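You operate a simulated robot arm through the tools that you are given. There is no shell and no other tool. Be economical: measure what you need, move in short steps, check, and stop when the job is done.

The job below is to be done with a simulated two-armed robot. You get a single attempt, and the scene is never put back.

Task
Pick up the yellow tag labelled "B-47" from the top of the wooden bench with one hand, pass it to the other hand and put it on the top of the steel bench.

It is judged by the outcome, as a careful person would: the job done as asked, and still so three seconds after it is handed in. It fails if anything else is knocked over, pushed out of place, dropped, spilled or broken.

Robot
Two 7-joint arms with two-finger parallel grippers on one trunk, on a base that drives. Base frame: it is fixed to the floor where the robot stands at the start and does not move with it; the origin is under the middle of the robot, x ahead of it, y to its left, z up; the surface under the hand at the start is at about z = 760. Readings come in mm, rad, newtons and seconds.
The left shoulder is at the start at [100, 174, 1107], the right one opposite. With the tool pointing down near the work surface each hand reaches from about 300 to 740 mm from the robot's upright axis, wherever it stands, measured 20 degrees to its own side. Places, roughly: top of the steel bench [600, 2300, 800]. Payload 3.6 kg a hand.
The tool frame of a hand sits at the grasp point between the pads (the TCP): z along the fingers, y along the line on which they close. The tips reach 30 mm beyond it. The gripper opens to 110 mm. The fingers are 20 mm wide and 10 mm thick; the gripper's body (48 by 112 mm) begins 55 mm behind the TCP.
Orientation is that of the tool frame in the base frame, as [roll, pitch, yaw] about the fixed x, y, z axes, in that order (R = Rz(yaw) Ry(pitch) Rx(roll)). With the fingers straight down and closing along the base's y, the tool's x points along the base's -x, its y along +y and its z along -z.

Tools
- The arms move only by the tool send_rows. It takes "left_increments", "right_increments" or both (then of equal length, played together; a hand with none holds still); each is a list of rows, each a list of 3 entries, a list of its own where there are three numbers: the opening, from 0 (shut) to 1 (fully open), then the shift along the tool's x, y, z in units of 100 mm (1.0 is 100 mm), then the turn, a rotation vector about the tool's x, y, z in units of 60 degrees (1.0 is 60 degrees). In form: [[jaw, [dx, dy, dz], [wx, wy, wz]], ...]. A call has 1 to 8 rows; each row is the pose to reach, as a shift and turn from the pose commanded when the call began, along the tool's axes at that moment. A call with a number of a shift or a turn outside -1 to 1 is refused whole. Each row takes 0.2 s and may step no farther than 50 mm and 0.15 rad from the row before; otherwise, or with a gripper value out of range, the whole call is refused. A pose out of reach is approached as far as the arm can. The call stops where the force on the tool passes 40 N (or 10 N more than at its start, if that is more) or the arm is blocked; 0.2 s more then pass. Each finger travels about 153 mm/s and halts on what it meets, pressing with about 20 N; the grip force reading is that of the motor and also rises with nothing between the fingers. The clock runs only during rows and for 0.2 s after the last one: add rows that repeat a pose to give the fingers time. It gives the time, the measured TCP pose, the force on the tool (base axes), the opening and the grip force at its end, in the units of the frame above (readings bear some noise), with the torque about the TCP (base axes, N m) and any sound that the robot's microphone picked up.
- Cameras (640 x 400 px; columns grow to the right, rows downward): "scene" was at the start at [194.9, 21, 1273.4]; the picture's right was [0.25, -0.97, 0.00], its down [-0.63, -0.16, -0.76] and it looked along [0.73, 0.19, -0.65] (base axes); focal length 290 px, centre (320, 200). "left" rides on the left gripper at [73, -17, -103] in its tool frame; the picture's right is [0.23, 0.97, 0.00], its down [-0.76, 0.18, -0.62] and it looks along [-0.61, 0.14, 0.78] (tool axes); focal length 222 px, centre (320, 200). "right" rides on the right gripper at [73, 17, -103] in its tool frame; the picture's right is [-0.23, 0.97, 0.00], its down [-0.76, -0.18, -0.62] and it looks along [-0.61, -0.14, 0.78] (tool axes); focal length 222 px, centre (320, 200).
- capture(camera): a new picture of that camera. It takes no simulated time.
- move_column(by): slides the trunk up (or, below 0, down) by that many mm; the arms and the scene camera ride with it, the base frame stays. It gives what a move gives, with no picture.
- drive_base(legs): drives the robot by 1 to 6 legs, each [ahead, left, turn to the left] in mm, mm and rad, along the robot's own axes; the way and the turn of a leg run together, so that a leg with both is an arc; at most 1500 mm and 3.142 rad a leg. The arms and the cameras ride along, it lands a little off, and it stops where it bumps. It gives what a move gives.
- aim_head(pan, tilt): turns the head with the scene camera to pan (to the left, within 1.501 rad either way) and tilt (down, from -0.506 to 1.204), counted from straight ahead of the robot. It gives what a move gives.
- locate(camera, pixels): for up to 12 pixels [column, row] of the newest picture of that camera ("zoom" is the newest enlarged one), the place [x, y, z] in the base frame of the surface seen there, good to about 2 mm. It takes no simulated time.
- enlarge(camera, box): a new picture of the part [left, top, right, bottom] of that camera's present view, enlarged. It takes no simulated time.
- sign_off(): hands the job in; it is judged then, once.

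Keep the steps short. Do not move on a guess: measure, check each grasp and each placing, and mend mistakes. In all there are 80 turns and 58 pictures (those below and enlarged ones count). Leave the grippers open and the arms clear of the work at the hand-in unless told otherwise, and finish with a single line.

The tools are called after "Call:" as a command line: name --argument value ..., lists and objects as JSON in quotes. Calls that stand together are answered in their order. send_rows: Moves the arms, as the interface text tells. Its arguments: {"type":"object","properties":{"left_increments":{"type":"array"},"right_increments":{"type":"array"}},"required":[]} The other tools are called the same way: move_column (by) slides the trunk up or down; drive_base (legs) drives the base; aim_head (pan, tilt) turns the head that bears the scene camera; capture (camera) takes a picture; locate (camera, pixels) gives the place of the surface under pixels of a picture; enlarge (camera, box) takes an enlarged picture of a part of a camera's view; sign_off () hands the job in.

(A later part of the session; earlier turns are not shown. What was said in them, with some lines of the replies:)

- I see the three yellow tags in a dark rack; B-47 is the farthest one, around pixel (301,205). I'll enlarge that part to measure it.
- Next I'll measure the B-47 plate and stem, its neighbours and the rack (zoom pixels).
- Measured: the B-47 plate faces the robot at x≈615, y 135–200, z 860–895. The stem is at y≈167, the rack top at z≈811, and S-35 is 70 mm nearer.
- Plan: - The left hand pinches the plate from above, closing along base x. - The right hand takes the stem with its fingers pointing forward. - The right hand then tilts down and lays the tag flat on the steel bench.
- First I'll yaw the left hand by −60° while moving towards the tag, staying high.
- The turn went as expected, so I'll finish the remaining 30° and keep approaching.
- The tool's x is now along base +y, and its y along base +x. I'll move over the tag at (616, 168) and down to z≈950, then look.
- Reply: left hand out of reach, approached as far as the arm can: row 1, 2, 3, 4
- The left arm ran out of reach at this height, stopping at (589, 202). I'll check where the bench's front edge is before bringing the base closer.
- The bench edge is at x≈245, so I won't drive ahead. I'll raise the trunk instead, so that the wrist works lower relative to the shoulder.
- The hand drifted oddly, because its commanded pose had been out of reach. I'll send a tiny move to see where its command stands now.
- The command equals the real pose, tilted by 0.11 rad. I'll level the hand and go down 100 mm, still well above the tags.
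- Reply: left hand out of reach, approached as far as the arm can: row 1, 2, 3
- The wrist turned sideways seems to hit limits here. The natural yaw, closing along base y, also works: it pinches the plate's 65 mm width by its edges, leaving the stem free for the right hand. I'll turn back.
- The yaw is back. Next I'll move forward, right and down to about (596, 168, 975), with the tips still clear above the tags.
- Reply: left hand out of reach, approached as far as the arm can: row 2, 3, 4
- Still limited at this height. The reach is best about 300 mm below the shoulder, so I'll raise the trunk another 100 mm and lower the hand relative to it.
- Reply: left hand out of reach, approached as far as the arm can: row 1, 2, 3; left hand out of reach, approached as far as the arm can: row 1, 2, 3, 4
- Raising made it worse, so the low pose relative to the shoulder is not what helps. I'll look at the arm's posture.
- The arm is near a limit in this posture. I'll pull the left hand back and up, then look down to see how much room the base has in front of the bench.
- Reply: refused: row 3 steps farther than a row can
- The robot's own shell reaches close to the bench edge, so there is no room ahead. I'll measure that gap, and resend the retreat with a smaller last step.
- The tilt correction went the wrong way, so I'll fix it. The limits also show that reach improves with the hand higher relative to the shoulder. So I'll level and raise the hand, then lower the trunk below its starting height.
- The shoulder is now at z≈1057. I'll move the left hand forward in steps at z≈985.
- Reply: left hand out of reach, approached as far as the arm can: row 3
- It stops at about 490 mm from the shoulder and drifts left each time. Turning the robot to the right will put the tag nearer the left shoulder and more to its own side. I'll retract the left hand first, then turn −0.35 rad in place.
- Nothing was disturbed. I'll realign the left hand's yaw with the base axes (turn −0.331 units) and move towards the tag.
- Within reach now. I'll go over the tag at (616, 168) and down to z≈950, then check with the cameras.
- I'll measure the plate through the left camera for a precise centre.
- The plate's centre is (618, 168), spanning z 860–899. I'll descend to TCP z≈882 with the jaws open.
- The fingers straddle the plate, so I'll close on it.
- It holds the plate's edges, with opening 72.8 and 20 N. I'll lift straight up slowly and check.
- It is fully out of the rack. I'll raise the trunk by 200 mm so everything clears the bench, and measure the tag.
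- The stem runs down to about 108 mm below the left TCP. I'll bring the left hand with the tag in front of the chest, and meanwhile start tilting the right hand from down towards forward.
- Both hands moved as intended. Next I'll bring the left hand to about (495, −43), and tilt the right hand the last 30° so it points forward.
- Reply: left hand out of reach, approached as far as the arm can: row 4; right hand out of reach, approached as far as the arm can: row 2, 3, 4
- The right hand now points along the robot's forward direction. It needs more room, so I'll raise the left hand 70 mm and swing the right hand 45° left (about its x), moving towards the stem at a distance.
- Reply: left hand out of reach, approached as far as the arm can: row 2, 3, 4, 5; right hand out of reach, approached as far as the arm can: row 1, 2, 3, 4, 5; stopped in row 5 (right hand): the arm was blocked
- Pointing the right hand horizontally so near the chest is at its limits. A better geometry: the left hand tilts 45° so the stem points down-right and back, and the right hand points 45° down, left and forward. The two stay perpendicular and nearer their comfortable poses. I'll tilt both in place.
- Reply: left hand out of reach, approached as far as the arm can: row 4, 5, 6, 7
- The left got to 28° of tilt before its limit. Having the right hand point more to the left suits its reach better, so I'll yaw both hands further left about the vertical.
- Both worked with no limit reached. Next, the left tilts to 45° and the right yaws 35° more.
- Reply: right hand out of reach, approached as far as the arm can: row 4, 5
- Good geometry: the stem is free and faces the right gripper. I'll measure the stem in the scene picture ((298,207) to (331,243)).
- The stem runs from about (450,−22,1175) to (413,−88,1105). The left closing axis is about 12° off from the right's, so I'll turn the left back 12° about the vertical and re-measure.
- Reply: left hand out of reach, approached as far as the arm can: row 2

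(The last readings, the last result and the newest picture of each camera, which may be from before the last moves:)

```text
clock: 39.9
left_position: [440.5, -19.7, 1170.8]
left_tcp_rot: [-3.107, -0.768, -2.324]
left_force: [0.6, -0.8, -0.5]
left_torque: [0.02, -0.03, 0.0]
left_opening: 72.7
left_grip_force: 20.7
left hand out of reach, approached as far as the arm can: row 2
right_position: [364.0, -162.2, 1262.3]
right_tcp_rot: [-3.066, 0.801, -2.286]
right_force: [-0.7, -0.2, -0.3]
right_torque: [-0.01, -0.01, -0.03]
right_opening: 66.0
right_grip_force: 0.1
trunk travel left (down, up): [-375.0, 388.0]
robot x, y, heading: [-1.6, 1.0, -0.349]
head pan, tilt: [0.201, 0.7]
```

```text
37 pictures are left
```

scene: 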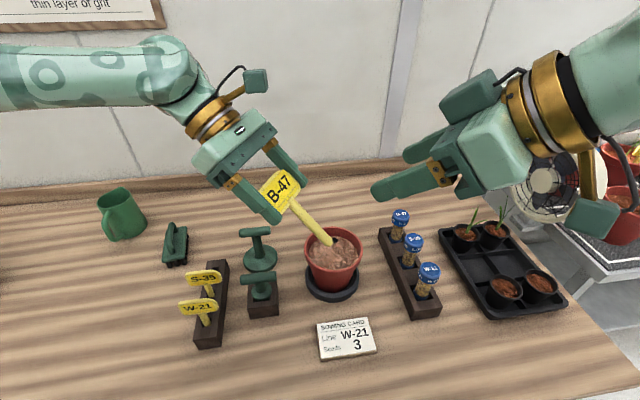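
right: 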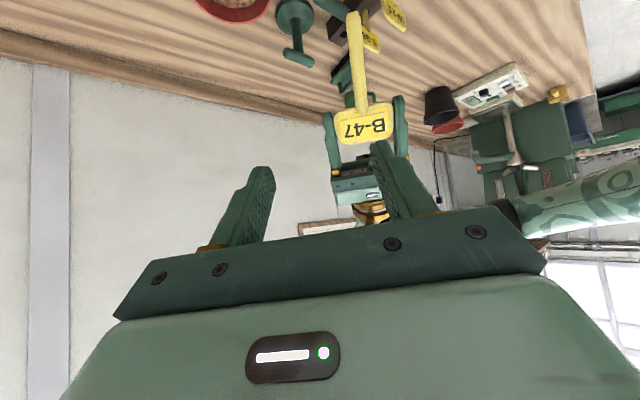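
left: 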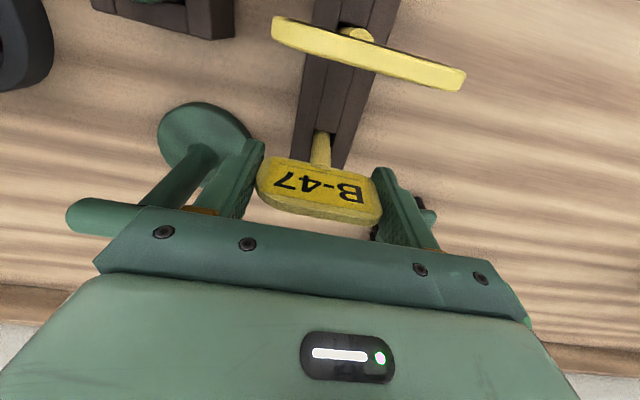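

The axes are now nearly aligned. I'll measure the stem again.

Call:
locate --camera "right" --pixels '[[354, 20], [356, 40], [358, 60], [360, 80], [362, 98], [366, 122]]'

```text
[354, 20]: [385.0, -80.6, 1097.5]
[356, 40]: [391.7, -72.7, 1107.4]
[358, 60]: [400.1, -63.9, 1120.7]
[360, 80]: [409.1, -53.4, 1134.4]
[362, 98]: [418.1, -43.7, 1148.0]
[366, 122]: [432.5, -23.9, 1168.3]
```

The stem direction matches the right tool's x axis. I want the stem about 10 mm from the right fingertips, so I'll align laterally (tool x +34, y +50) and advance 60 mm of the 148 mm.

Call:
send_rows --right_increments '[[0.6, [0.12, 0.17, 0.15], [0, 0, 0]], [0.6, [0.24, 0.34, 0.3], [0, 0, 0]], [0.6, [0.34, 0.5, 0.45], [0, 0, 0]], [0.6, [0.34, 0.5, 0.6], [0, 0, 0]]]'

Call:
capture --camera "right"

```text
clock: 40.9
left_position: [440.3, -22.0, 1169.8]
left_tcp_rot: [-3.107, -0.771, -2.323]
left_force: [1.1, 0.1, -0.3]
left_torque: [0.01, -0.02, 0.02]
left_opening: 72.6
left_grip_force: 19.8
right_position: [345.2, -114.2, 1195.8]
right_tcp_rot: [-3.068, 0.8, -2.288]
right_force: [-0.5, -0.2, -0.6]
right_torque: [0.01, 0.03, -0.02]
right_opening: 66.0
right_grip_force: 0.1
trunk travel left (down, up): [-375.0, 388.0]
robot x, y, heading: [0.2, -6.2, -0.345]
head pan, tilt: [0.201, 0.7]
```

```text
36 pictures are left
```

right: 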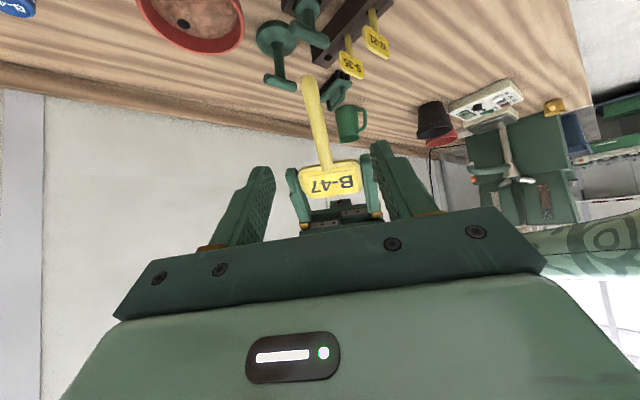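

On axis, with 88 mm left. I'll advance 86 mm in steps.

Call:
send_rows --right_increments '[[0.6, [0.02, 0, 0.22], [0, 0, 0]], [0.6, [0.02, 0, 0.44], [0, 0, 0]], [0.6, [0.02, 0, 0.66], [0, 0, 0]], [0.6, [0.02, 0, 0.86], [0, 0, 0]]]'

Call:
capture --camera "right"

Call:
enlarge --camera "scene" --box '[180, 80, 480, 320]'

```text
clock: 41.9
left_position: [442.1, -21.0, 1170.9]
left_tcp_rot: [-3.108, -0.771, -2.323]
left_force: [-0.4, 0.2, 0.9]
left_torque: [-0.02, -0.02, -0.02]
left_opening: 73.0
left_grip_force: 20.1
right_position: [390.8, -74.0, 1131.7]
right_tcp_rot: [-3.065, 0.799, -2.287]
right_force: [-0.1, 0.0, 0.4]
right_torque: [0.0, -0.01, -0.06]
right_opening: 66.0
right_grip_force: 0.1
trunk travel left (down, up): [-375.0, 388.0]
robot x, y, heading: [1.1, 1.7, -0.352]
head pan, tilt: [0.201, 0.7]
```

```text
35 pictures are left
```

right: 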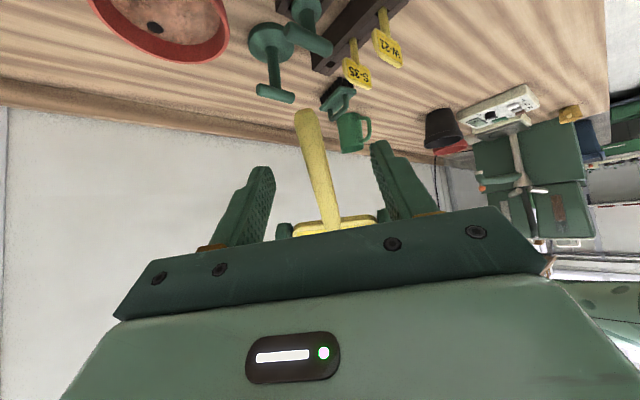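

```text
1.67 times, centred on (330, 200) of scene
```

zoom: 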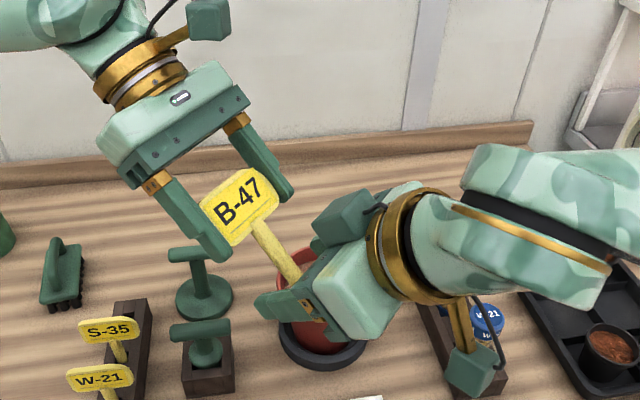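

The stem is centred between the right fingers, so I'll close the right hand on it while the left holds still.

Call:
send_rows --right_increments '[[0.4, [0, 0, 0], [0, 0, 0]], [0.2, [0, 0, 0], [0, 0, 0]], [0.0, [0, 0, 0], [0, 0, 0]], [0.0, [0, 0, 0], [0, 0, 0]], [0.0, [0, 0, 0], [0, 0, 0]]]'

Call:
capture --camera "right"

```text
clock: 43.1
left_position: [441.2, -21.2, 1170.8]
left_tcp_rot: [-3.109, -0.768, -2.323]
left_force: [-6.9, 6.2, 1.9]
left_torque: [0.19, 0.32, -0.31]
left_opening: 72.8
left_grip_force: 20.8
right_position: [390.5, -74.3, 1130.5]
right_tcp_rot: [-3.064, 0.801, -2.29]
right_force: [7.0, -7.4, -2.2]
right_torque: [0.0, 0.1, -0.41]
right_opening: 11.5
right_grip_force: 19.8
trunk travel left (down, up): [-375.0, 388.0]
robot x, y, heading: [-0.5, -2.7, -0.349]
head pan, tilt: [0.201, 0.7]
```

```text
33 pictures are left
```

right: 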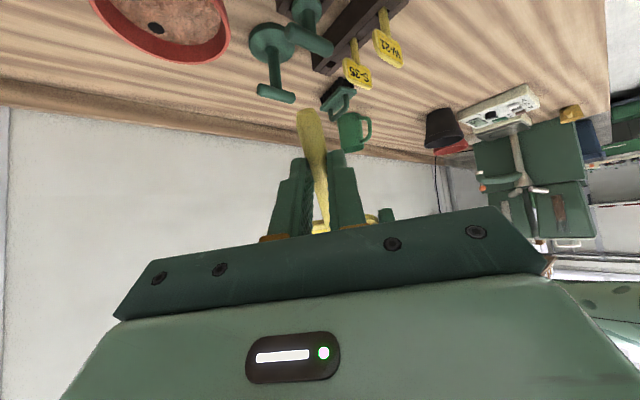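

The right holds the stem, with opening 11.5 and 20 N. I'll open the left hand slowly without moving.

Call:
send_rows --left_increments '[[0.7, [0, 0, 0], [0, 0, 0]], [0.8, [0, 0, 0], [0, 0, 0]], [0.95, [0, 0, 0], [0, 0, 0]], [0.95, [0, 0, 0], [0, 0, 0]]]'

Call:
enlarge --camera "scene" --box '[180, 80, 480, 320]'

```text
clock: 44.1
left_position: [440.7, -22.2, 1170.3]
left_tcp_rot: [-3.106, -0.77, -2.32]
left_force: [-1.2, -0.2, -0.4]
left_torque: [-0.01, 0.0, 0.02]
left_opening: 104.4
left_grip_force: 0.1
right_position: [388.9, -74.1, 1131.1]
right_tcp_rot: [-3.065, 0.803, -2.288]
right_force: [-0.5, 0.5, 0.5]
right_torque: [-0.02, -0.05, 0.03]
right_opening: 11.5
right_grip_force: 20.0
trunk travel left (down, up): [-375.0, 388.0]
robot x, y, heading: [-0.8, 2.0, -0.354]
head pan, tilt: [0.201, 0.7]
```

```text
1.67 times, centred on (330, 200) of scene
```

zoom: 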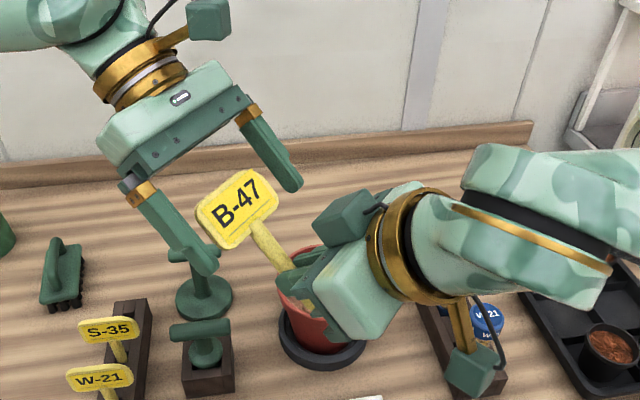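

The tag hangs firmly in the right hand. I'll withdraw the right hand with the tag along its x, away from the left fingers.

Call:
send_rows --right_increments '[[0, [0.2, 0, 0], [0, 0, 0]], [0, [0.4, 0, 0], [0, 0, 0]], [0, [0.6, 0, 0], [0, 0, 0]], [0, [0.8, 0, 0], [0, 0, 0]], [0, [0.95, 0, 0], [0, 0, 0]]]'

Call:
capture --camera "scene"

```text
clock: 45.3
left_position: [441.1, -20.6, 1171.4]
left_tcp_rot: [-3.108, -0.771, -2.324]
left_force: [-0.7, -0.5, -0.5]
left_torque: [0.02, 0.02, -0.02]
left_opening: 104.7
left_grip_force: 0.1
right_position: [345.7, -122.6, 1063.6]
right_tcp_rot: [-3.066, 0.801, -2.286]
right_force: [0.3, -0.1, -0.6]
right_torque: [0.0, 0.0, 0.0]
right_opening: 11.5
right_grip_force: 19.8
trunk travel left (down, up): [-375.0, 388.0]
robot x, y, heading: [-1.9, 2.5, -0.35]
head pan, tilt: [0.201, 0.7]
```

```text
31 pictures are left
```

scene: 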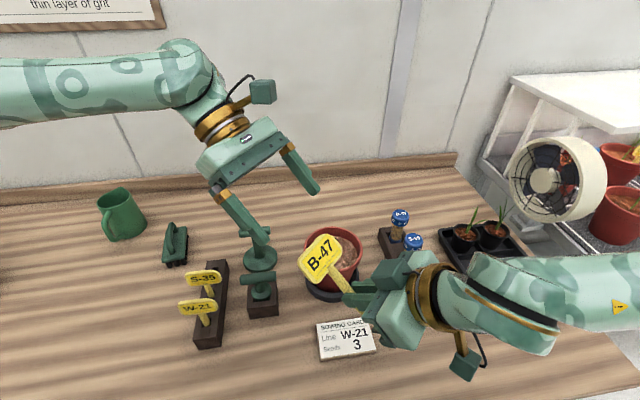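

The handover is done. Now I'll tilt the right hand to point straight down, so the tag is level with its face up, and straighten the left.

Call:
send_rows --right_increments '[[0, [0, 0, 0], [0, 0.12, 0]], [0, [0, 0, 0], [0, 0.24, 0]], [0, [0, 0, 0], [0, 0.36, 0]], [0, [0, 0, 0], [0, 0.48, 0]], [0, [0, 0, 0], [0, 0.6, 0]], [0, [0, 0, 0], [0, 0.765, 0]]]'

Call:
send_rows --left_increments '[[0.95, [0, 0, 0], [0, -0.12, 0]], [0.95, [0, 0, 0], [0, -0.24, 0]], [0.95, [0, 0, 0], [0, -0.36, 0]], [0.95, [0, 0, 0], [0, -0.48, 0]], [0.95, [0, 0, 0], [0, -0.6, 0]], [0.95, [0, 0, 0], [0, -0.735, 0]]]'

Call:
capture --camera "right"

```text
refused: row 6 steps farther than a row can; nothing moved
```

```text
clock: 46.7
left_position: [441.3, -22.9, 1171.4]
left_tcp_rot: [-3.126, -0.01, -2.306]
left_force: [0.7, -0.5, 0.0]
left_torque: [0.01, -0.01, 0.0]
left_opening: 104.3
left_grip_force: 0.0
right_position: [345.9, -124.5, 1063.5]
right_tcp_rot: [-3.066, 0.801, -2.288]
right_force: [0.2, -0.5, 0.3]
right_torque: [0.03, 0.05, 0.01]
right_opening: 11.3
right_grip_force: 20.3
trunk travel left (down, up): [-375.0, 388.0]
robot x, y, heading: [-0.8, 1.2, -0.354]
head pan, tilt: [0.201, 0.7]
```

```text
30 pictures are left
```

right: 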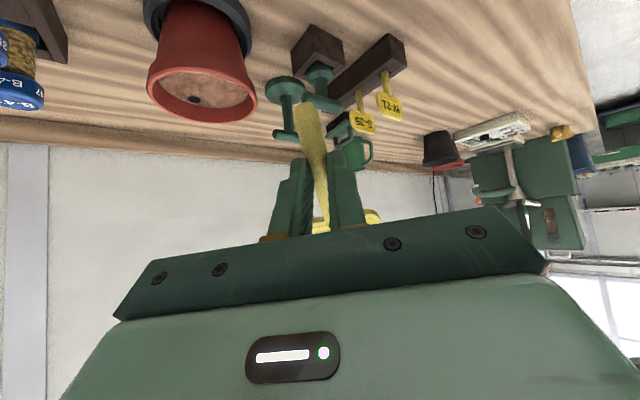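

First I'll move the left hand further left so its camera clears the right wrist, then tilt the right in even steps.

Call:
send_rows --left_increments '[[0.95, [-0.3, 0.12, 0], [0, 0, 0.1]], [0.95, [-0.6, 0.24, 0], [0, 0, 0.2]], [0.95, [-0.9, 0.35, 0], [0, 0, 0.3]], [0.95, [-0.9, 0.35, 0], [0, 0, 0.4]], [0.95, [-0.9, 0.35, 0], [0, 0, 0.5]]]'

Call:
send_rows --right_increments '[[0, [0, 0, 0], [0, 0.11, 0]], [0, [0, 0, 0], [0, 0.22, 0]], [0, [0, 0, 0], [0, 0.33, 0]], [0, [0, 0, 0], [0, 0.44, 0]], [0, [0, 0, 0], [0, 0.55, 0]], [0, [0, 0, 0], [0, 0.66, 0]], [0, [0, 0, 0], [0, 0.765, 0]]]'

Call:
capture --camera "right"

```text
clock: 47.9
left_position: [476.1, 67.7, 1169.6]
left_tcp_rot: [-3.122, -0.002, -2.832]
left_force: [0.0, 0.6, -0.8]
left_torque: [0.01, 0.0, -0.01]
left_opening: 104.4
left_grip_force: 0.0
right_position: [345.9, -122.9, 1064.5]
right_tcp_rot: [-3.067, 0.802, -2.288]
right_force: [0.2, -0.5, 0.0]
right_torque: [-0.03, 0.0, 0.01]
right_opening: 11.5
right_grip_force: 19.8
trunk travel left (down, up): [-375.0, 388.0]
robot x, y, heading: [1.8, -5.6, -0.352]
head pan, tilt: [0.201, 0.7]
```

```text
clock: 49.5
left_position: [477.4, 69.5, 1169.7]
left_tcp_rot: [-3.12, -0.003, -2.831]
left_force: [-0.4, 0.2, -0.5]
left_torque: [-0.01, 0.0, -0.04]
left_opening: 104.5
left_grip_force: 0.1
right_position: [343.8, -122.0, 1064.8]
right_tcp_rot: [-3.089, -0.002, -2.344]
right_force: [-0.3, 0.3, -1.4]
right_torque: [-0.05, 0.01, 0.02]
right_opening: 11.6
right_grip_force: 19.7
trunk travel left (down, up): [-375.0, 388.0]
robot x, y, heading: [3.1, -2.1, -0.352]
head pan, tilt: [0.201, 0.7]
```

```text
29 pictures are left
```

right: 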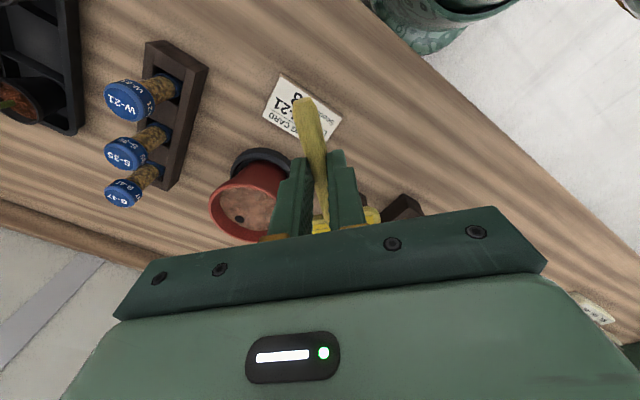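

The tag is level and face up in the right hand. Next I'll look towards the steel bench on the left.

Call:
aim_head --pan 1.5 --tilt 0.5

Call:
capture --camera "scene"

```text
clock: 51.0
left_position: [475.7, 67.9, 1169.9]
left_tcp_rot: [-3.122, -0.002, -2.829]
left_force: [0.3, -1.1, 0.1]
left_torque: [-0.01, 0.05, 0.02]
left_opening: 104.3
left_grip_force: 0.0
right_position: [345.8, -122.2, 1064.6]
right_tcp_rot: [-3.089, 0.002, -2.344]
right_force: [0.7, -0.4, 0.5]
right_torque: [-0.03, 0.01, 0.02]
right_opening: 11.6
right_grip_force: 20.0
trunk travel left (down, up): [-375.0, 388.0]
robot x, y, heading: [0.5, -3.1, -0.35]
head pan, tilt: [1.499, 0.499]
```

```text
28 pictures are left
```

scene: 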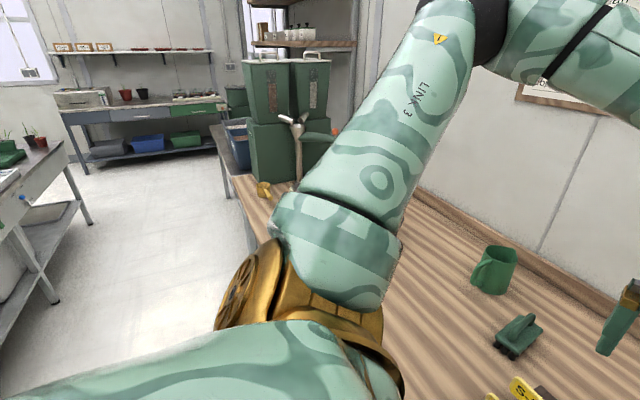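

I'll locate what I see: the far bench with shelves, the wooden bench's left end, and the left-hand bench.

Call:
locate --camera "scene" --pixels '[[140, 104], [70, 112], [205, 98], [230, 160], [255, 192], [20, 170], [60, 160], [30, 230], [245, 245], [130, 280], [180, 190], [240, 125]]'

```text
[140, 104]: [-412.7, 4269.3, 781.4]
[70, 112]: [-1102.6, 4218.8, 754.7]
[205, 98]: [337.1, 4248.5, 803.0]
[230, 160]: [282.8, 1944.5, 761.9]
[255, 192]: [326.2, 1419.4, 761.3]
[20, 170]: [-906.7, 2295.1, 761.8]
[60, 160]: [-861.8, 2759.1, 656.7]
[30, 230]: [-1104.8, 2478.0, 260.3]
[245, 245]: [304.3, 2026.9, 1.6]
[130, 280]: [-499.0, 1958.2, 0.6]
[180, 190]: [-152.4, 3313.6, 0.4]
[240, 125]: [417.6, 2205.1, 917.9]
```

I'll turn back to heading 0 in place, with the hands high above everything, and look left and behind before backing off.

Call:
drive_base --legs '[[0, 0, 0.35]]'

Call:
capture --camera "scene"

```text
clock: 52.5
left_position: [424.4, 226.6, 1168.6]
left_tcp_rot: [-3.121, -0.002, -2.484]
left_force: [-0.6, -0.5, -0.4]
left_torque: [-0.01, 0.0, 0.02]
left_opening: 104.4
left_grip_force: 0.2
right_position: [366.4, 2.5, 1064.2]
right_tcp_rot: [-3.088, 0.002, -1.996]
right_force: [0.2, -0.3, 0.4]
right_torque: [-0.05, -0.02, 0.0]
right_opening: 11.7
right_grip_force: 20.5
trunk travel left (down, up): [-375.0, 388.0]
robot x, y, heading: [0.3, -0.6, -0.001]
head pan, tilt: [1.499, 0.499]
```

```text
27 pictures are left
```

scene: 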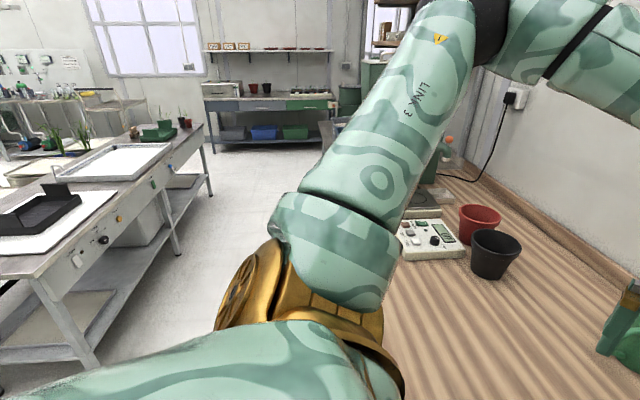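

There is a long bench parallel behind-left. I'll measure the aisle width.

Call:
locate --camera "scene" --pixels '[[92, 364], [178, 250], [210, 190], [30, 270], [5, 395], [115, 390], [5, 280]]'

```text
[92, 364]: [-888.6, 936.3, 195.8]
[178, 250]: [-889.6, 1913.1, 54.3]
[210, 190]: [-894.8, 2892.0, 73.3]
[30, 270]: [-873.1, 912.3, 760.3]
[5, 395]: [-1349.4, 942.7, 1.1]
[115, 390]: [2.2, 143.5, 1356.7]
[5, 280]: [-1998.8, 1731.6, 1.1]
```

The aisle is free from x≈−870 to 250. I'll back off 300 mm, then slide left 1000 mm, and look again.

Call:
drive_base --legs '[[-300, 0, 0], [0, 1000, 0]]'

Call:
aim_head --pan 0.8 --tilt 0.5

Call:
capture --camera "scene"

```text
clock: 59.4
left_position: [116.3, 1248.4, 1169.3]
left_tcp_rot: [-3.122, -0.003, -2.465]
left_force: [0.6, -0.6, 0.7]
left_torque: [-0.01, 0.02, 0.02]
left_opening: 104.6
left_grip_force: 0.1
right_position: [63.2, 1023.0, 1064.2]
right_tcp_rot: [-3.087, 0.001, -1.976]
right_force: [-0.1, 0.2, -0.8]
right_torque: [0.02, 0.01, -0.01]
right_opening: 11.4
right_grip_force: 19.8
trunk travel left (down, up): [-375.0, 388.0]
robot x, y, heading: [-305.2, 1018.1, 0.015]
head pan, tilt: [1.499, 0.499]
```

```text
clock: 60.4
left_position: [116.1, 1248.5, 1168.3]
left_tcp_rot: [-3.122, -0.003, -2.464]
left_force: [0.9, 0.4, 0.5]
left_torque: [0.0, -0.01, -0.03]
left_opening: 104.5
left_grip_force: 0.1
right_position: [63.5, 1023.1, 1063.5]
right_tcp_rot: [-3.088, 0.003, -1.978]
right_force: [-0.3, -0.1, 0.2]
right_torque: [0.01, 0.01, 0.0]
right_opening: 11.4
right_grip_force: 19.7
trunk travel left (down, up): [-375.0, 388.0]
robot x, y, heading: [-302.0, 1015.5, 0.016]
head pan, tilt: [0.799, 0.499]
```

```text
26 pictures are left
```

scene: 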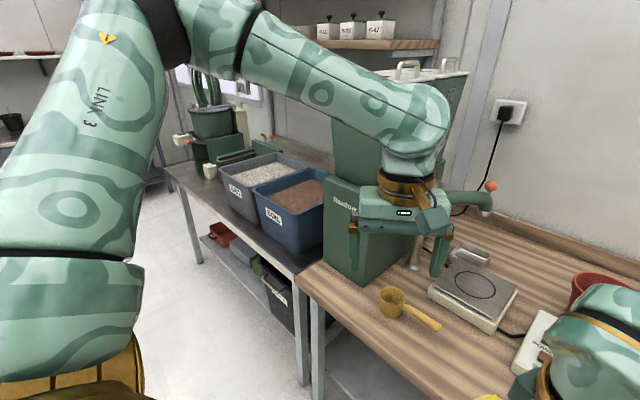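

The steel bench is the grey-topped one with the two bins, right after the wooden one. I'll slide left another 1150 mm and look down at it.

Call:
drive_base --legs '[[0, 1150, 0]]'

Call:
aim_head --pan 0.0 --tilt 0.7

Call:
capture --camera "scene"

```text
clock: 66.2
left_position: [92.2, 2388.6, 1168.9]
left_tcp_rot: [-3.123, -0.003, -2.459]
left_force: [0.3, -0.2, 0.3]
left_torque: [0.0, -0.01, 0.01]
left_opening: 104.5
left_grip_force: 0.2
right_position: [41.0, 2162.6, 1064.3]
right_tcp_rot: [-3.087, 0.003, -1.974]
right_force: [-0.5, 0.9, 0.0]
right_torque: [-0.01, 0.0, 0.0]
right_opening: 11.9
right_grip_force: 19.5
trunk travel left (down, up): [-375.0, 388.0]
robot x, y, heading: [-325.8, 2151.7, 0.02]
head pan, tilt: [0.799, 0.499]
```

```text
clock: 67.4
left_position: [91.2, 2387.7, 1168.5]
left_tcp_rot: [-3.122, -0.001, -2.459]
left_force: [1.1, -1.7, 0.1]
left_torque: [-0.03, 0.0, 0.04]
left_opening: 104.5
left_grip_force: 0.1
right_position: [39.9, 2162.5, 1064.2]
right_tcp_rot: [-3.087, 0.001, -1.971]
right_force: [0.7, -0.6, 0.4]
right_torque: [0.0, 0.0, 0.0]
right_opening: 11.6
right_grip_force: 19.6
trunk travel left (down, up): [-375.0, 388.0]
robot x, y, heading: [-326.5, 2152.4, 0.021]
head pan, tilt: [0.0, 0.7]
```

```text
25 pictures are left
```

scene: 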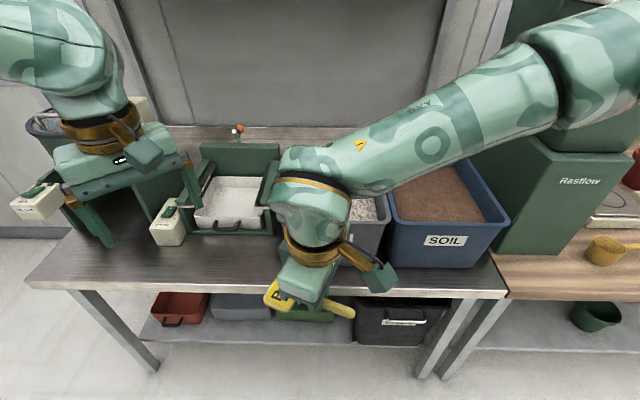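

The steel bench spans about pixels (30,280)–(505,295). I'll measure its front edge and the free strip.

Call:
locate --camera "scene" --pixels '[[40, 278], [160, 286], [240, 287], [480, 290], [100, 225], [120, 265], [200, 260], [400, 262], [165, 243], [245, 235], [70, 225], [260, 265]]'

```text
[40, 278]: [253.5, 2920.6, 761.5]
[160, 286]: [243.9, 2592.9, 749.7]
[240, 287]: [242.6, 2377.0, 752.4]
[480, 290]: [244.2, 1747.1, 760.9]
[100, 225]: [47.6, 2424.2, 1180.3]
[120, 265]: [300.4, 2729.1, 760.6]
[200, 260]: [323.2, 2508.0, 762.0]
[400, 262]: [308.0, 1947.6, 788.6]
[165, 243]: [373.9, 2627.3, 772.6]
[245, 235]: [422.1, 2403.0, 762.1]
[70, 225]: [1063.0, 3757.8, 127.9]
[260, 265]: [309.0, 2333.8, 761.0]
```

The top is at z≈761, the front edge at x≈245, and there is a free strip around x 250–400, y 2300–2560. I'll slide 300 mm left so the right hand is in front of it, then check for clearance.

Call:
drive_base --legs '[[0, 300, -0.02]]'

Call:
aim_head --pan -0.3 --tilt 0.7

Call:
capture --camera "scene"

Call:
capture --camera "right"

```text
clock: 69.4
left_position: [93.0, 2683.3, 1170.0]
left_tcp_rot: [-3.121, -0.003, -2.479]
left_force: [0.0, 0.2, 0.4]
left_torque: [-0.06, -0.01, 0.0]
left_opening: 104.4
left_grip_force: 0.2
right_position: [35.2, 2459.1, 1064.1]
right_tcp_rot: [-3.088, 0.0, -1.992]
right_force: [-0.1, 0.3, -0.2]
right_torque: [-0.02, 0.02, 0.01]
right_opening: 11.2
right_grip_force: 20.0
trunk travel left (down, up): [-375.0, 388.0]
robot x, y, heading: [-331.9, 2453.9, 0.004]
head pan, tilt: [0.0, 0.7]
```

```text
clock: 70.2
left_position: [91.6, 2683.0, 1170.0]
left_tcp_rot: [-3.122, -0.002, -2.479]
left_force: [-0.3, 0.3, 0.4]
left_torque: [0.02, -0.04, 0.01]
left_opening: 104.4
left_grip_force: 0.0
right_position: [36.1, 2458.1, 1063.4]
right_tcp_rot: [-3.086, 0.002, -1.991]
right_force: [-0.1, 0.5, -0.2]
right_torque: [0.03, 0.02, -0.03]
right_opening: 11.5
right_grip_force: 20.1
trunk travel left (down, up): [-375.0, 388.0]
robot x, y, heading: [-330.0, 2455.5, 0.003]
head pan, tilt: [-0.3, 0.7]
```

```text
24 pictures are left
```

scene: 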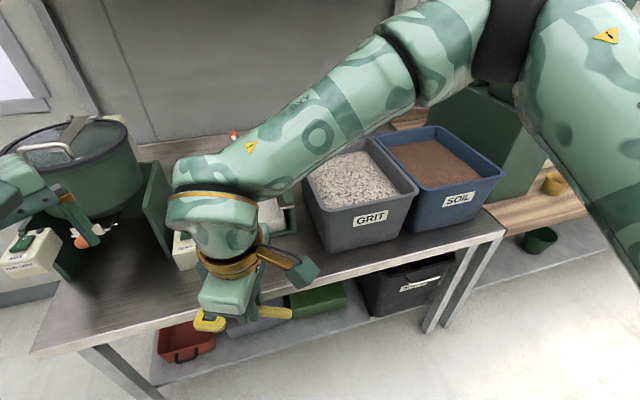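

```text
23 pictures are left
```

right: 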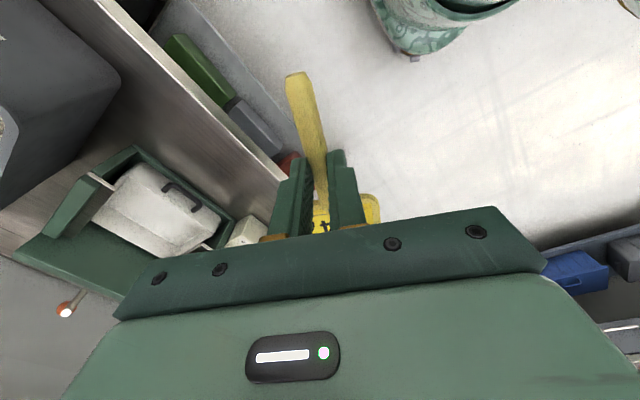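

There's a big kettle on the left and the green station, so I'll measure their extents and the bare strip.

Call:
locate --camera "scene" --pixels '[[60, 118], [135, 160], [40, 150], [20, 240], [165, 230], [185, 250], [290, 225], [270, 205], [330, 245], [150, 290], [233, 133], [155, 180]]'

Call:
locate --camera "right" --pixels '[[205, 150], [150, 100], [255, 190], [130, 150], [215, 215], [245, 235], [65, 310], [110, 185], [100, 60], [180, 190], [230, 180]]'

```text
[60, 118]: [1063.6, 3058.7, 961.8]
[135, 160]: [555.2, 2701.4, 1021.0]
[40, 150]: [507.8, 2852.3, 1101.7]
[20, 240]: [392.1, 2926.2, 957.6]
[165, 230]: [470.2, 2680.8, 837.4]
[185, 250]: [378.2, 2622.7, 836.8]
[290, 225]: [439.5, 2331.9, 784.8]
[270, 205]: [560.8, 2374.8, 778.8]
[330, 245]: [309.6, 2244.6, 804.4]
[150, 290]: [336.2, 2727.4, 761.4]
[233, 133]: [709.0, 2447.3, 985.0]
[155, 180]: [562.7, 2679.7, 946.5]
```

```text
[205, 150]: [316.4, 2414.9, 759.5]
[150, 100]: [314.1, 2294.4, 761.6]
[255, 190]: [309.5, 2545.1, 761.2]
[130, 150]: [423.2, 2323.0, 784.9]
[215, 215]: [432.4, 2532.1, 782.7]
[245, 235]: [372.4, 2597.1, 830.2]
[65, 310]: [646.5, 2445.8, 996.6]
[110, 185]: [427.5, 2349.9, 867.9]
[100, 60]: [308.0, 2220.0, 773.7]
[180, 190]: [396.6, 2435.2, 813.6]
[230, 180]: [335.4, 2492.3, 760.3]
```

The free strip is x 250–385, y 2260–2580. I'll lay the tag near grip point (298, 2400), pointing left. First I'll drive ahead 215 mm and 40 mm right, still well above everything.

Call:
drive_base --legs '[[215, -40, 0]]'

Call:
move_column --by -120

Call:
capture --camera "scene"

```text
clock: 71.9
left_position: [312.5, 2642.1, 1170.5]
left_tcp_rot: [-3.122, -0.004, -2.483]
left_force: [0.3, 0.1, -0.2]
left_torque: [0.01, 0.02, -0.01]
left_opening: 104.5
left_grip_force: 0.0
right_position: [256.6, 2417.0, 1063.1]
right_tcp_rot: [-3.089, 0.001, -1.996]
right_force: [0.1, -0.5, 0.1]
right_torque: [0.04, 0.03, 0.0]
right_opening: 11.6
right_grip_force: 20.2
trunk travel left (down, up): [-375.0, 388.0]
robot x, y, heading: [-111.3, 2416.2, 0.003]
head pan, tilt: [-0.3, 0.7]
```

```text
clock: 73.4
left_position: [312.3, 2641.7, 1049.8]
left_tcp_rot: [-3.121, -0.003, -2.483]
left_force: [-1.0, -0.5, 0.7]
left_torque: [-0.01, 0.01, -0.04]
left_opening: 104.4
left_grip_force: 0.1
right_position: [254.7, 2417.5, 944.8]
right_tcp_rot: [-3.086, 0.0, -1.995]
right_force: [-0.2, 0.2, 0.1]
right_torque: [0.03, 0.01, 0.02]
right_opening: 11.6
right_grip_force: 20.0
trunk travel left (down, up): [-255.0, 508.0]
robot x, y, heading: [-111.8, 2416.9, 0.0]
head pan, tilt: [-0.3, 0.7]
```

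```text
22 pictures are left
```

scene: 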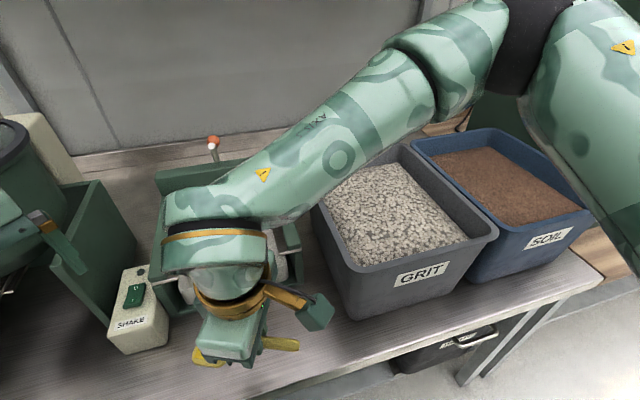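

All clear. I'll move the right hand over (298, 2403), down 80 mm, and level the 0.055 rad residual tilt.

Call:
send_rows --right_increments '[[0, [-0.02, -0.23, 0], [-0.027, 0, 0]], [0, [-0.04, -0.46, 0], [-0.053, 0, 0]], [0, [-0.04, -0.46, 0.3], [-0.053, 0, 0]], [0, [-0.04, -0.46, 0.6], [-0.053, 0, 0]], [0, [-0.04, -0.46, 0.8], [-0.053, 0, 0]]]'

Call:
capture --camera "right"

Call:
capture --camera "scene"

```text
clock: 74.6
left_position: [313.1, 2641.8, 1050.0]
left_tcp_rot: [-3.122, -0.001, -2.481]
left_force: [0.3, -0.1, 0.1]
left_torque: [-0.01, 0.01, -0.03]
left_opening: 104.4
left_grip_force: 0.1
right_position: [302.4, 2400.9, 865.5]
right_tcp_rot: [3.141, 0.002, -1.995]
right_force: [0.3, 0.0, -0.5]
right_torque: [-0.02, 0.03, 0.0]
right_opening: 11.7
right_grip_force: 20.1
right hand out of reach, approached as far as the arm can: row 2, 3
trunk travel left (down, up): [-255.0, 508.0]
robot x, y, heading: [-109.5, 2416.7, -0.002]
head pan, tilt: [-0.3, 0.7]
```

```text
21 pictures are left
```

right: 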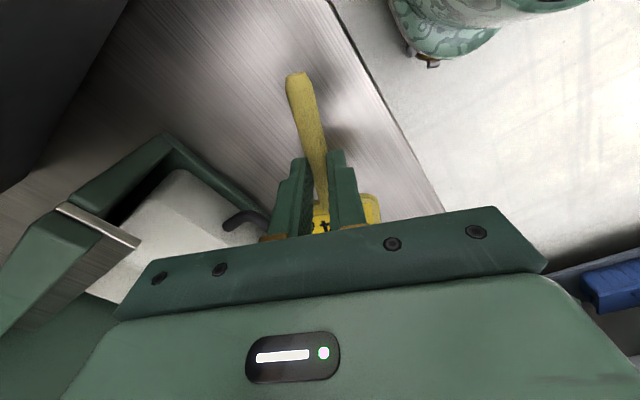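

```text
20 pictures are left
```

scene: 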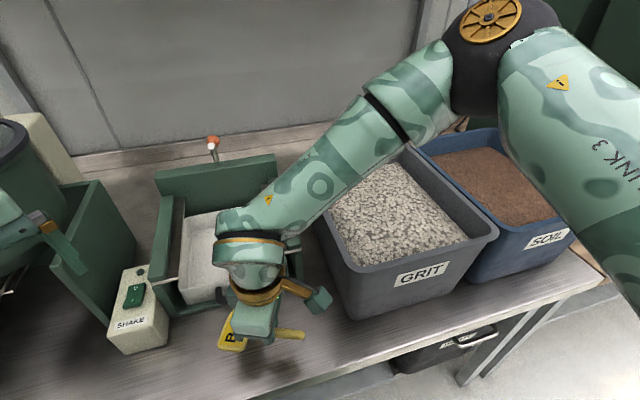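

I'll measure the tag's heights: plate around (228,345) and stem end around (297,335) in the scene picture, plus the stem in the right picture.

Call:
locate --camera "scene" --pixels '[[226, 343], [238, 345], [222, 330], [285, 332], [300, 335], [240, 375], [185, 330]]'

Call:
locate --camera "right" --pixels '[[296, 82], [305, 110], [315, 145], [320, 222], [370, 205], [372, 218], [232, 218], [300, 50]]'

```text
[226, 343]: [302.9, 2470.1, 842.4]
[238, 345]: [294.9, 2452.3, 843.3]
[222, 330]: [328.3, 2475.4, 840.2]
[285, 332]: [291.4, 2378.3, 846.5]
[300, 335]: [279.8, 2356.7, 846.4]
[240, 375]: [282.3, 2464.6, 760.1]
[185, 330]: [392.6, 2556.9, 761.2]
```

```text
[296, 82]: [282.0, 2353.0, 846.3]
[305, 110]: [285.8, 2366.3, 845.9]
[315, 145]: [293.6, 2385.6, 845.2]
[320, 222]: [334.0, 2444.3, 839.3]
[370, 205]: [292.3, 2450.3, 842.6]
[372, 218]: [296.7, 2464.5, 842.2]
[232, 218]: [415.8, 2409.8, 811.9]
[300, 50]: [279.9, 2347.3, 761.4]
```

The tag is level within a few millimetres, with its underside at about the fingertips (z≈835), 74 mm above the bench. I'll descend 68 mm in short rows.

Call:
send_rows --right_increments '[[0, [0, 0, 0.2], [0, 0, 0]], [0, [0, 0, 0.4], [0, 0, 0]], [0, [0, 0, 0.55], [0, 0, 0]], [0, [0, 0, 0.64], [0, 0, 0]], [0, [0, 0, 0.68], [0, 0, 0]]]'

Call:
enlarge --camera "scene" --box '[160, 260, 360, 400]'

```text
clock: 75.8
left_position: [312.9, 2641.5, 1050.3]
left_tcp_rot: [-3.123, -0.003, -2.482]
left_force: [0.7, -0.4, -0.6]
left_torque: [-0.02, -0.02, 0.0]
left_opening: 104.4
left_grip_force: 0.0
right_position: [303.2, 2402.2, 799.3]
right_tcp_rot: [3.14, 0.001, -1.996]
right_force: [-0.2, -0.1, 0.8]
right_torque: [0.01, -0.02, 0.0]
right_opening: 11.9
right_grip_force: 20.0
trunk travel left (down, up): [-255.0, 508.0]
robot x, y, heading: [-112.3, 2416.4, -0.003]
head pan, tilt: [-0.3, 0.7]
```

```text
2.86 times, centred on (260, 330) of scene
```

zoom: 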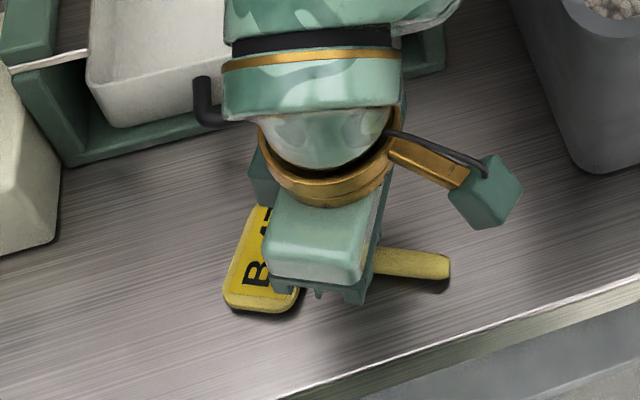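

Very near the surface. I'll lower the last millimetres in 2 mm rows, watching the force.

Call:
send_rows --right_increments '[[0, [0, 0, 0.02], [0, 0, 0]], [0, [0, 0, 0.04], [0, 0, 0]], [0, [0, 0, 0.055], [0, 0, 0]]]'

Call:
locate --camera "zoom" --pixels '[[250, 285], [435, 265]]'

```text
clock: 76.6
left_position: [312.1, 2641.9, 1050.1]
left_tcp_rot: [-3.12, -0.003, -2.482]
left_force: [0.3, 0.6, -0.1]
left_torque: [0.0, 0.02, -0.02]
left_opening: 104.6
left_grip_force: 0.1
right_position: [302.6, 2401.4, 793.7]
right_tcp_rot: [3.141, 0.004, -1.994]
right_force: [-0.7, 1.5, 15.5]
right_torque: [0.04, 0.03, 0.15]
right_opening: 12.3
right_grip_force: 19.8
trunk travel left (down, up): [-255.0, 508.0]
robot x, y, heading: [-112.3, 2416.2, 0.001]
head pan, tilt: [-0.3, 0.7]
```

```text
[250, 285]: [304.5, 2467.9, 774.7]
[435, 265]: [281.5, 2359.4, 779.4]
```

Contact: 15 N upward, so the tag touches the bench. I'll open a little, leaving the hand still.

Call:
send_rows --right_increments '[[0.2, [0, 0, 0], [0, 0, 0]], [0.35, [0, 0, 0], [0, 0, 0]], [0.35, [0, 0, 0], [0, 0, 0]]]'

Call:
capture --camera "right"

```text
clock: 77.4
left_position: [312.4, 2641.9, 1050.0]
left_tcp_rot: [-3.123, -0.003, -2.482]
left_force: [-0.3, 0.2, -0.9]
left_torque: [0.02, -0.02, 0.05]
left_opening: 104.4
left_grip_force: 0.0
right_position: [303.5, 2400.7, 792.7]
right_tcp_rot: [3.139, 0.001, -1.995]
right_force: [-0.3, 1.4, 0.5]
right_torque: [-0.03, 0.0, 0.0]
right_opening: 38.3
right_grip_force: 0.0
trunk travel left (down, up): [-255.0, 508.0]
robot x, y, heading: [-111.6, 2414.0, -0.0]
head pan, tilt: [-0.3, 0.7]
```

```text
18 pictures are left
```

right: 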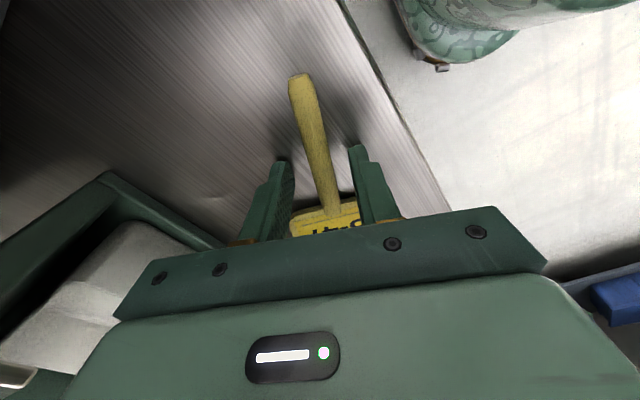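

The tag is released and lies on the steel, clear of both fingers. I'll raise the hand straight up 100 mm.

Call:
send_rows --right_increments '[[0.35, [0, 0, -0.2], [0, 0, 0]], [0.35, [0, 0, -0.4], [0, 0, 0]], [0.6, [0, 0, -0.7], [0, 0, 0]], [1, [0, 0, -1], [0, 0, 0]], [1, [0, 0, -1], [0, 0, 0]]]'

Call:
move_column --by 120

Call:
drive_base --legs '[[-250, 0, 0]]'

Call:
capture --camera "scene"

```text
clock: 78.6
left_position: [312.2, 2642.1, 1048.1]
left_tcp_rot: [-3.122, -0.003, -2.481]
left_force: [0.8, 0.0, -0.8]
left_torque: [0.02, -0.01, -0.01]
left_opening: 104.4
left_grip_force: 0.0
right_position: [305.9, 2399.3, 882.6]
right_tcp_rot: [-3.138, 0.007, -1.998]
right_force: [0.1, 0.7, -0.8]
right_torque: [-0.01, -0.01, 0.05]
right_opening: 110.0
right_grip_force: 0.0
right hand out of reach, approached as far as the arm can: row 4, 5
trunk travel left (down, up): [-255.0, 508.0]
robot x, y, heading: [-112.9, 2419.0, 0.001]
head pan, tilt: [-0.3, 0.7]
```

```text
clock: 80.1
left_position: [312.2, 2642.6, 1170.1]
left_tcp_rot: [-3.122, -0.004, -2.482]
left_force: [-0.1, 0.4, -0.5]
left_torque: [0.02, 0.03, 0.0]
left_opening: 104.5
left_grip_force: 0.0
right_position: [292.8, 2399.2, 1039.4]
right_tcp_rot: [-3.045, 0.048, -1.996]
right_force: [0.4, -0.5, 0.1]
right_torque: [0.03, 0.01, 0.01]
right_opening: 110.2
right_grip_force: 0.1
trunk travel left (down, up): [-375.0, 388.0]
robot x, y, heading: [-115.2, 2414.8, -0.003]
head pan, tilt: [-0.3, 0.7]
```

```text
clock: 81.9
left_position: [63.9, 2641.5, 1169.5]
left_tcp_rot: [-3.119, 0.0, -2.484]
left_force: [-0.6, 1.0, 0.0]
left_torque: [0.0, 0.0, 0.03]
left_opening: 104.6
left_grip_force: 0.0
right_position: [42.3, 2400.6, 1040.5]
right_tcp_rot: [-3.043, 0.047, -1.998]
right_force: [-0.5, 0.1, -0.3]
right_torque: [0.02, 0.0, -0.02]
right_opening: 110.0
right_grip_force: 0.1
trunk travel left (down, up): [-375.0, 388.0]
robot x, y, heading: [-361.5, 2417.0, -0.002]
head pan, tilt: [-0.3, 0.7]
```

```text
17 pictures are left
```

scene: 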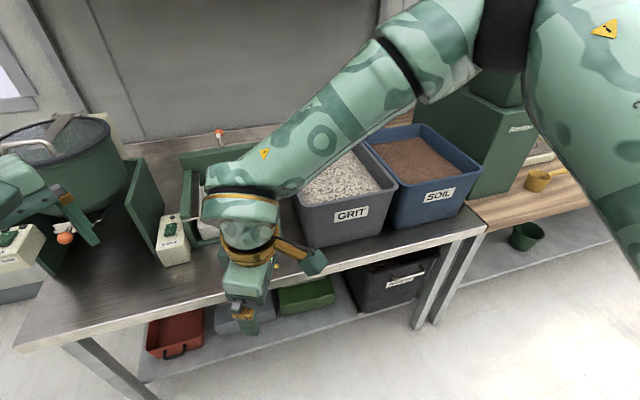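

The tag is hidden behind the right hand here, so I'll look with the right camera.

Call:
capture --camera "right"

Call:
capture --camera "left"

```text
16 pictures are left
```

right: 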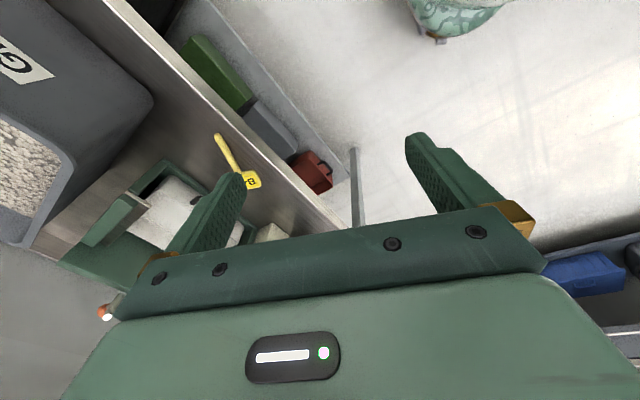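

```text
15 pictures are left
```

left: 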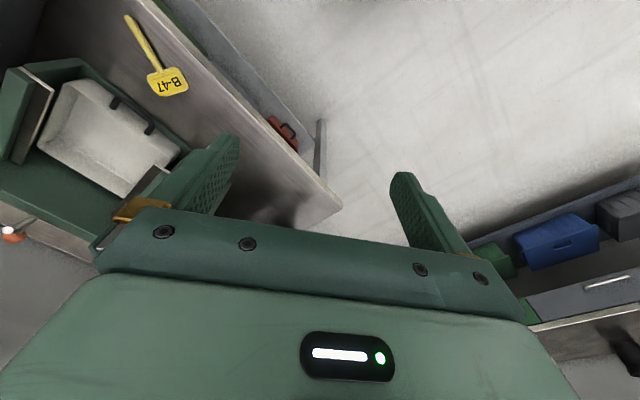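

The B-47 tag lies flat, face up, on the steel bench, away from the edge. Both grippers are open and clear, and nothing I can see has been disturbed. I'll hand in.

Call:
sign_off

```text
The job is handed in.
```

The yellow B-47 tag was picked up with the left hand, passed to the right, and now lies flat and face up on top of the steel bench.
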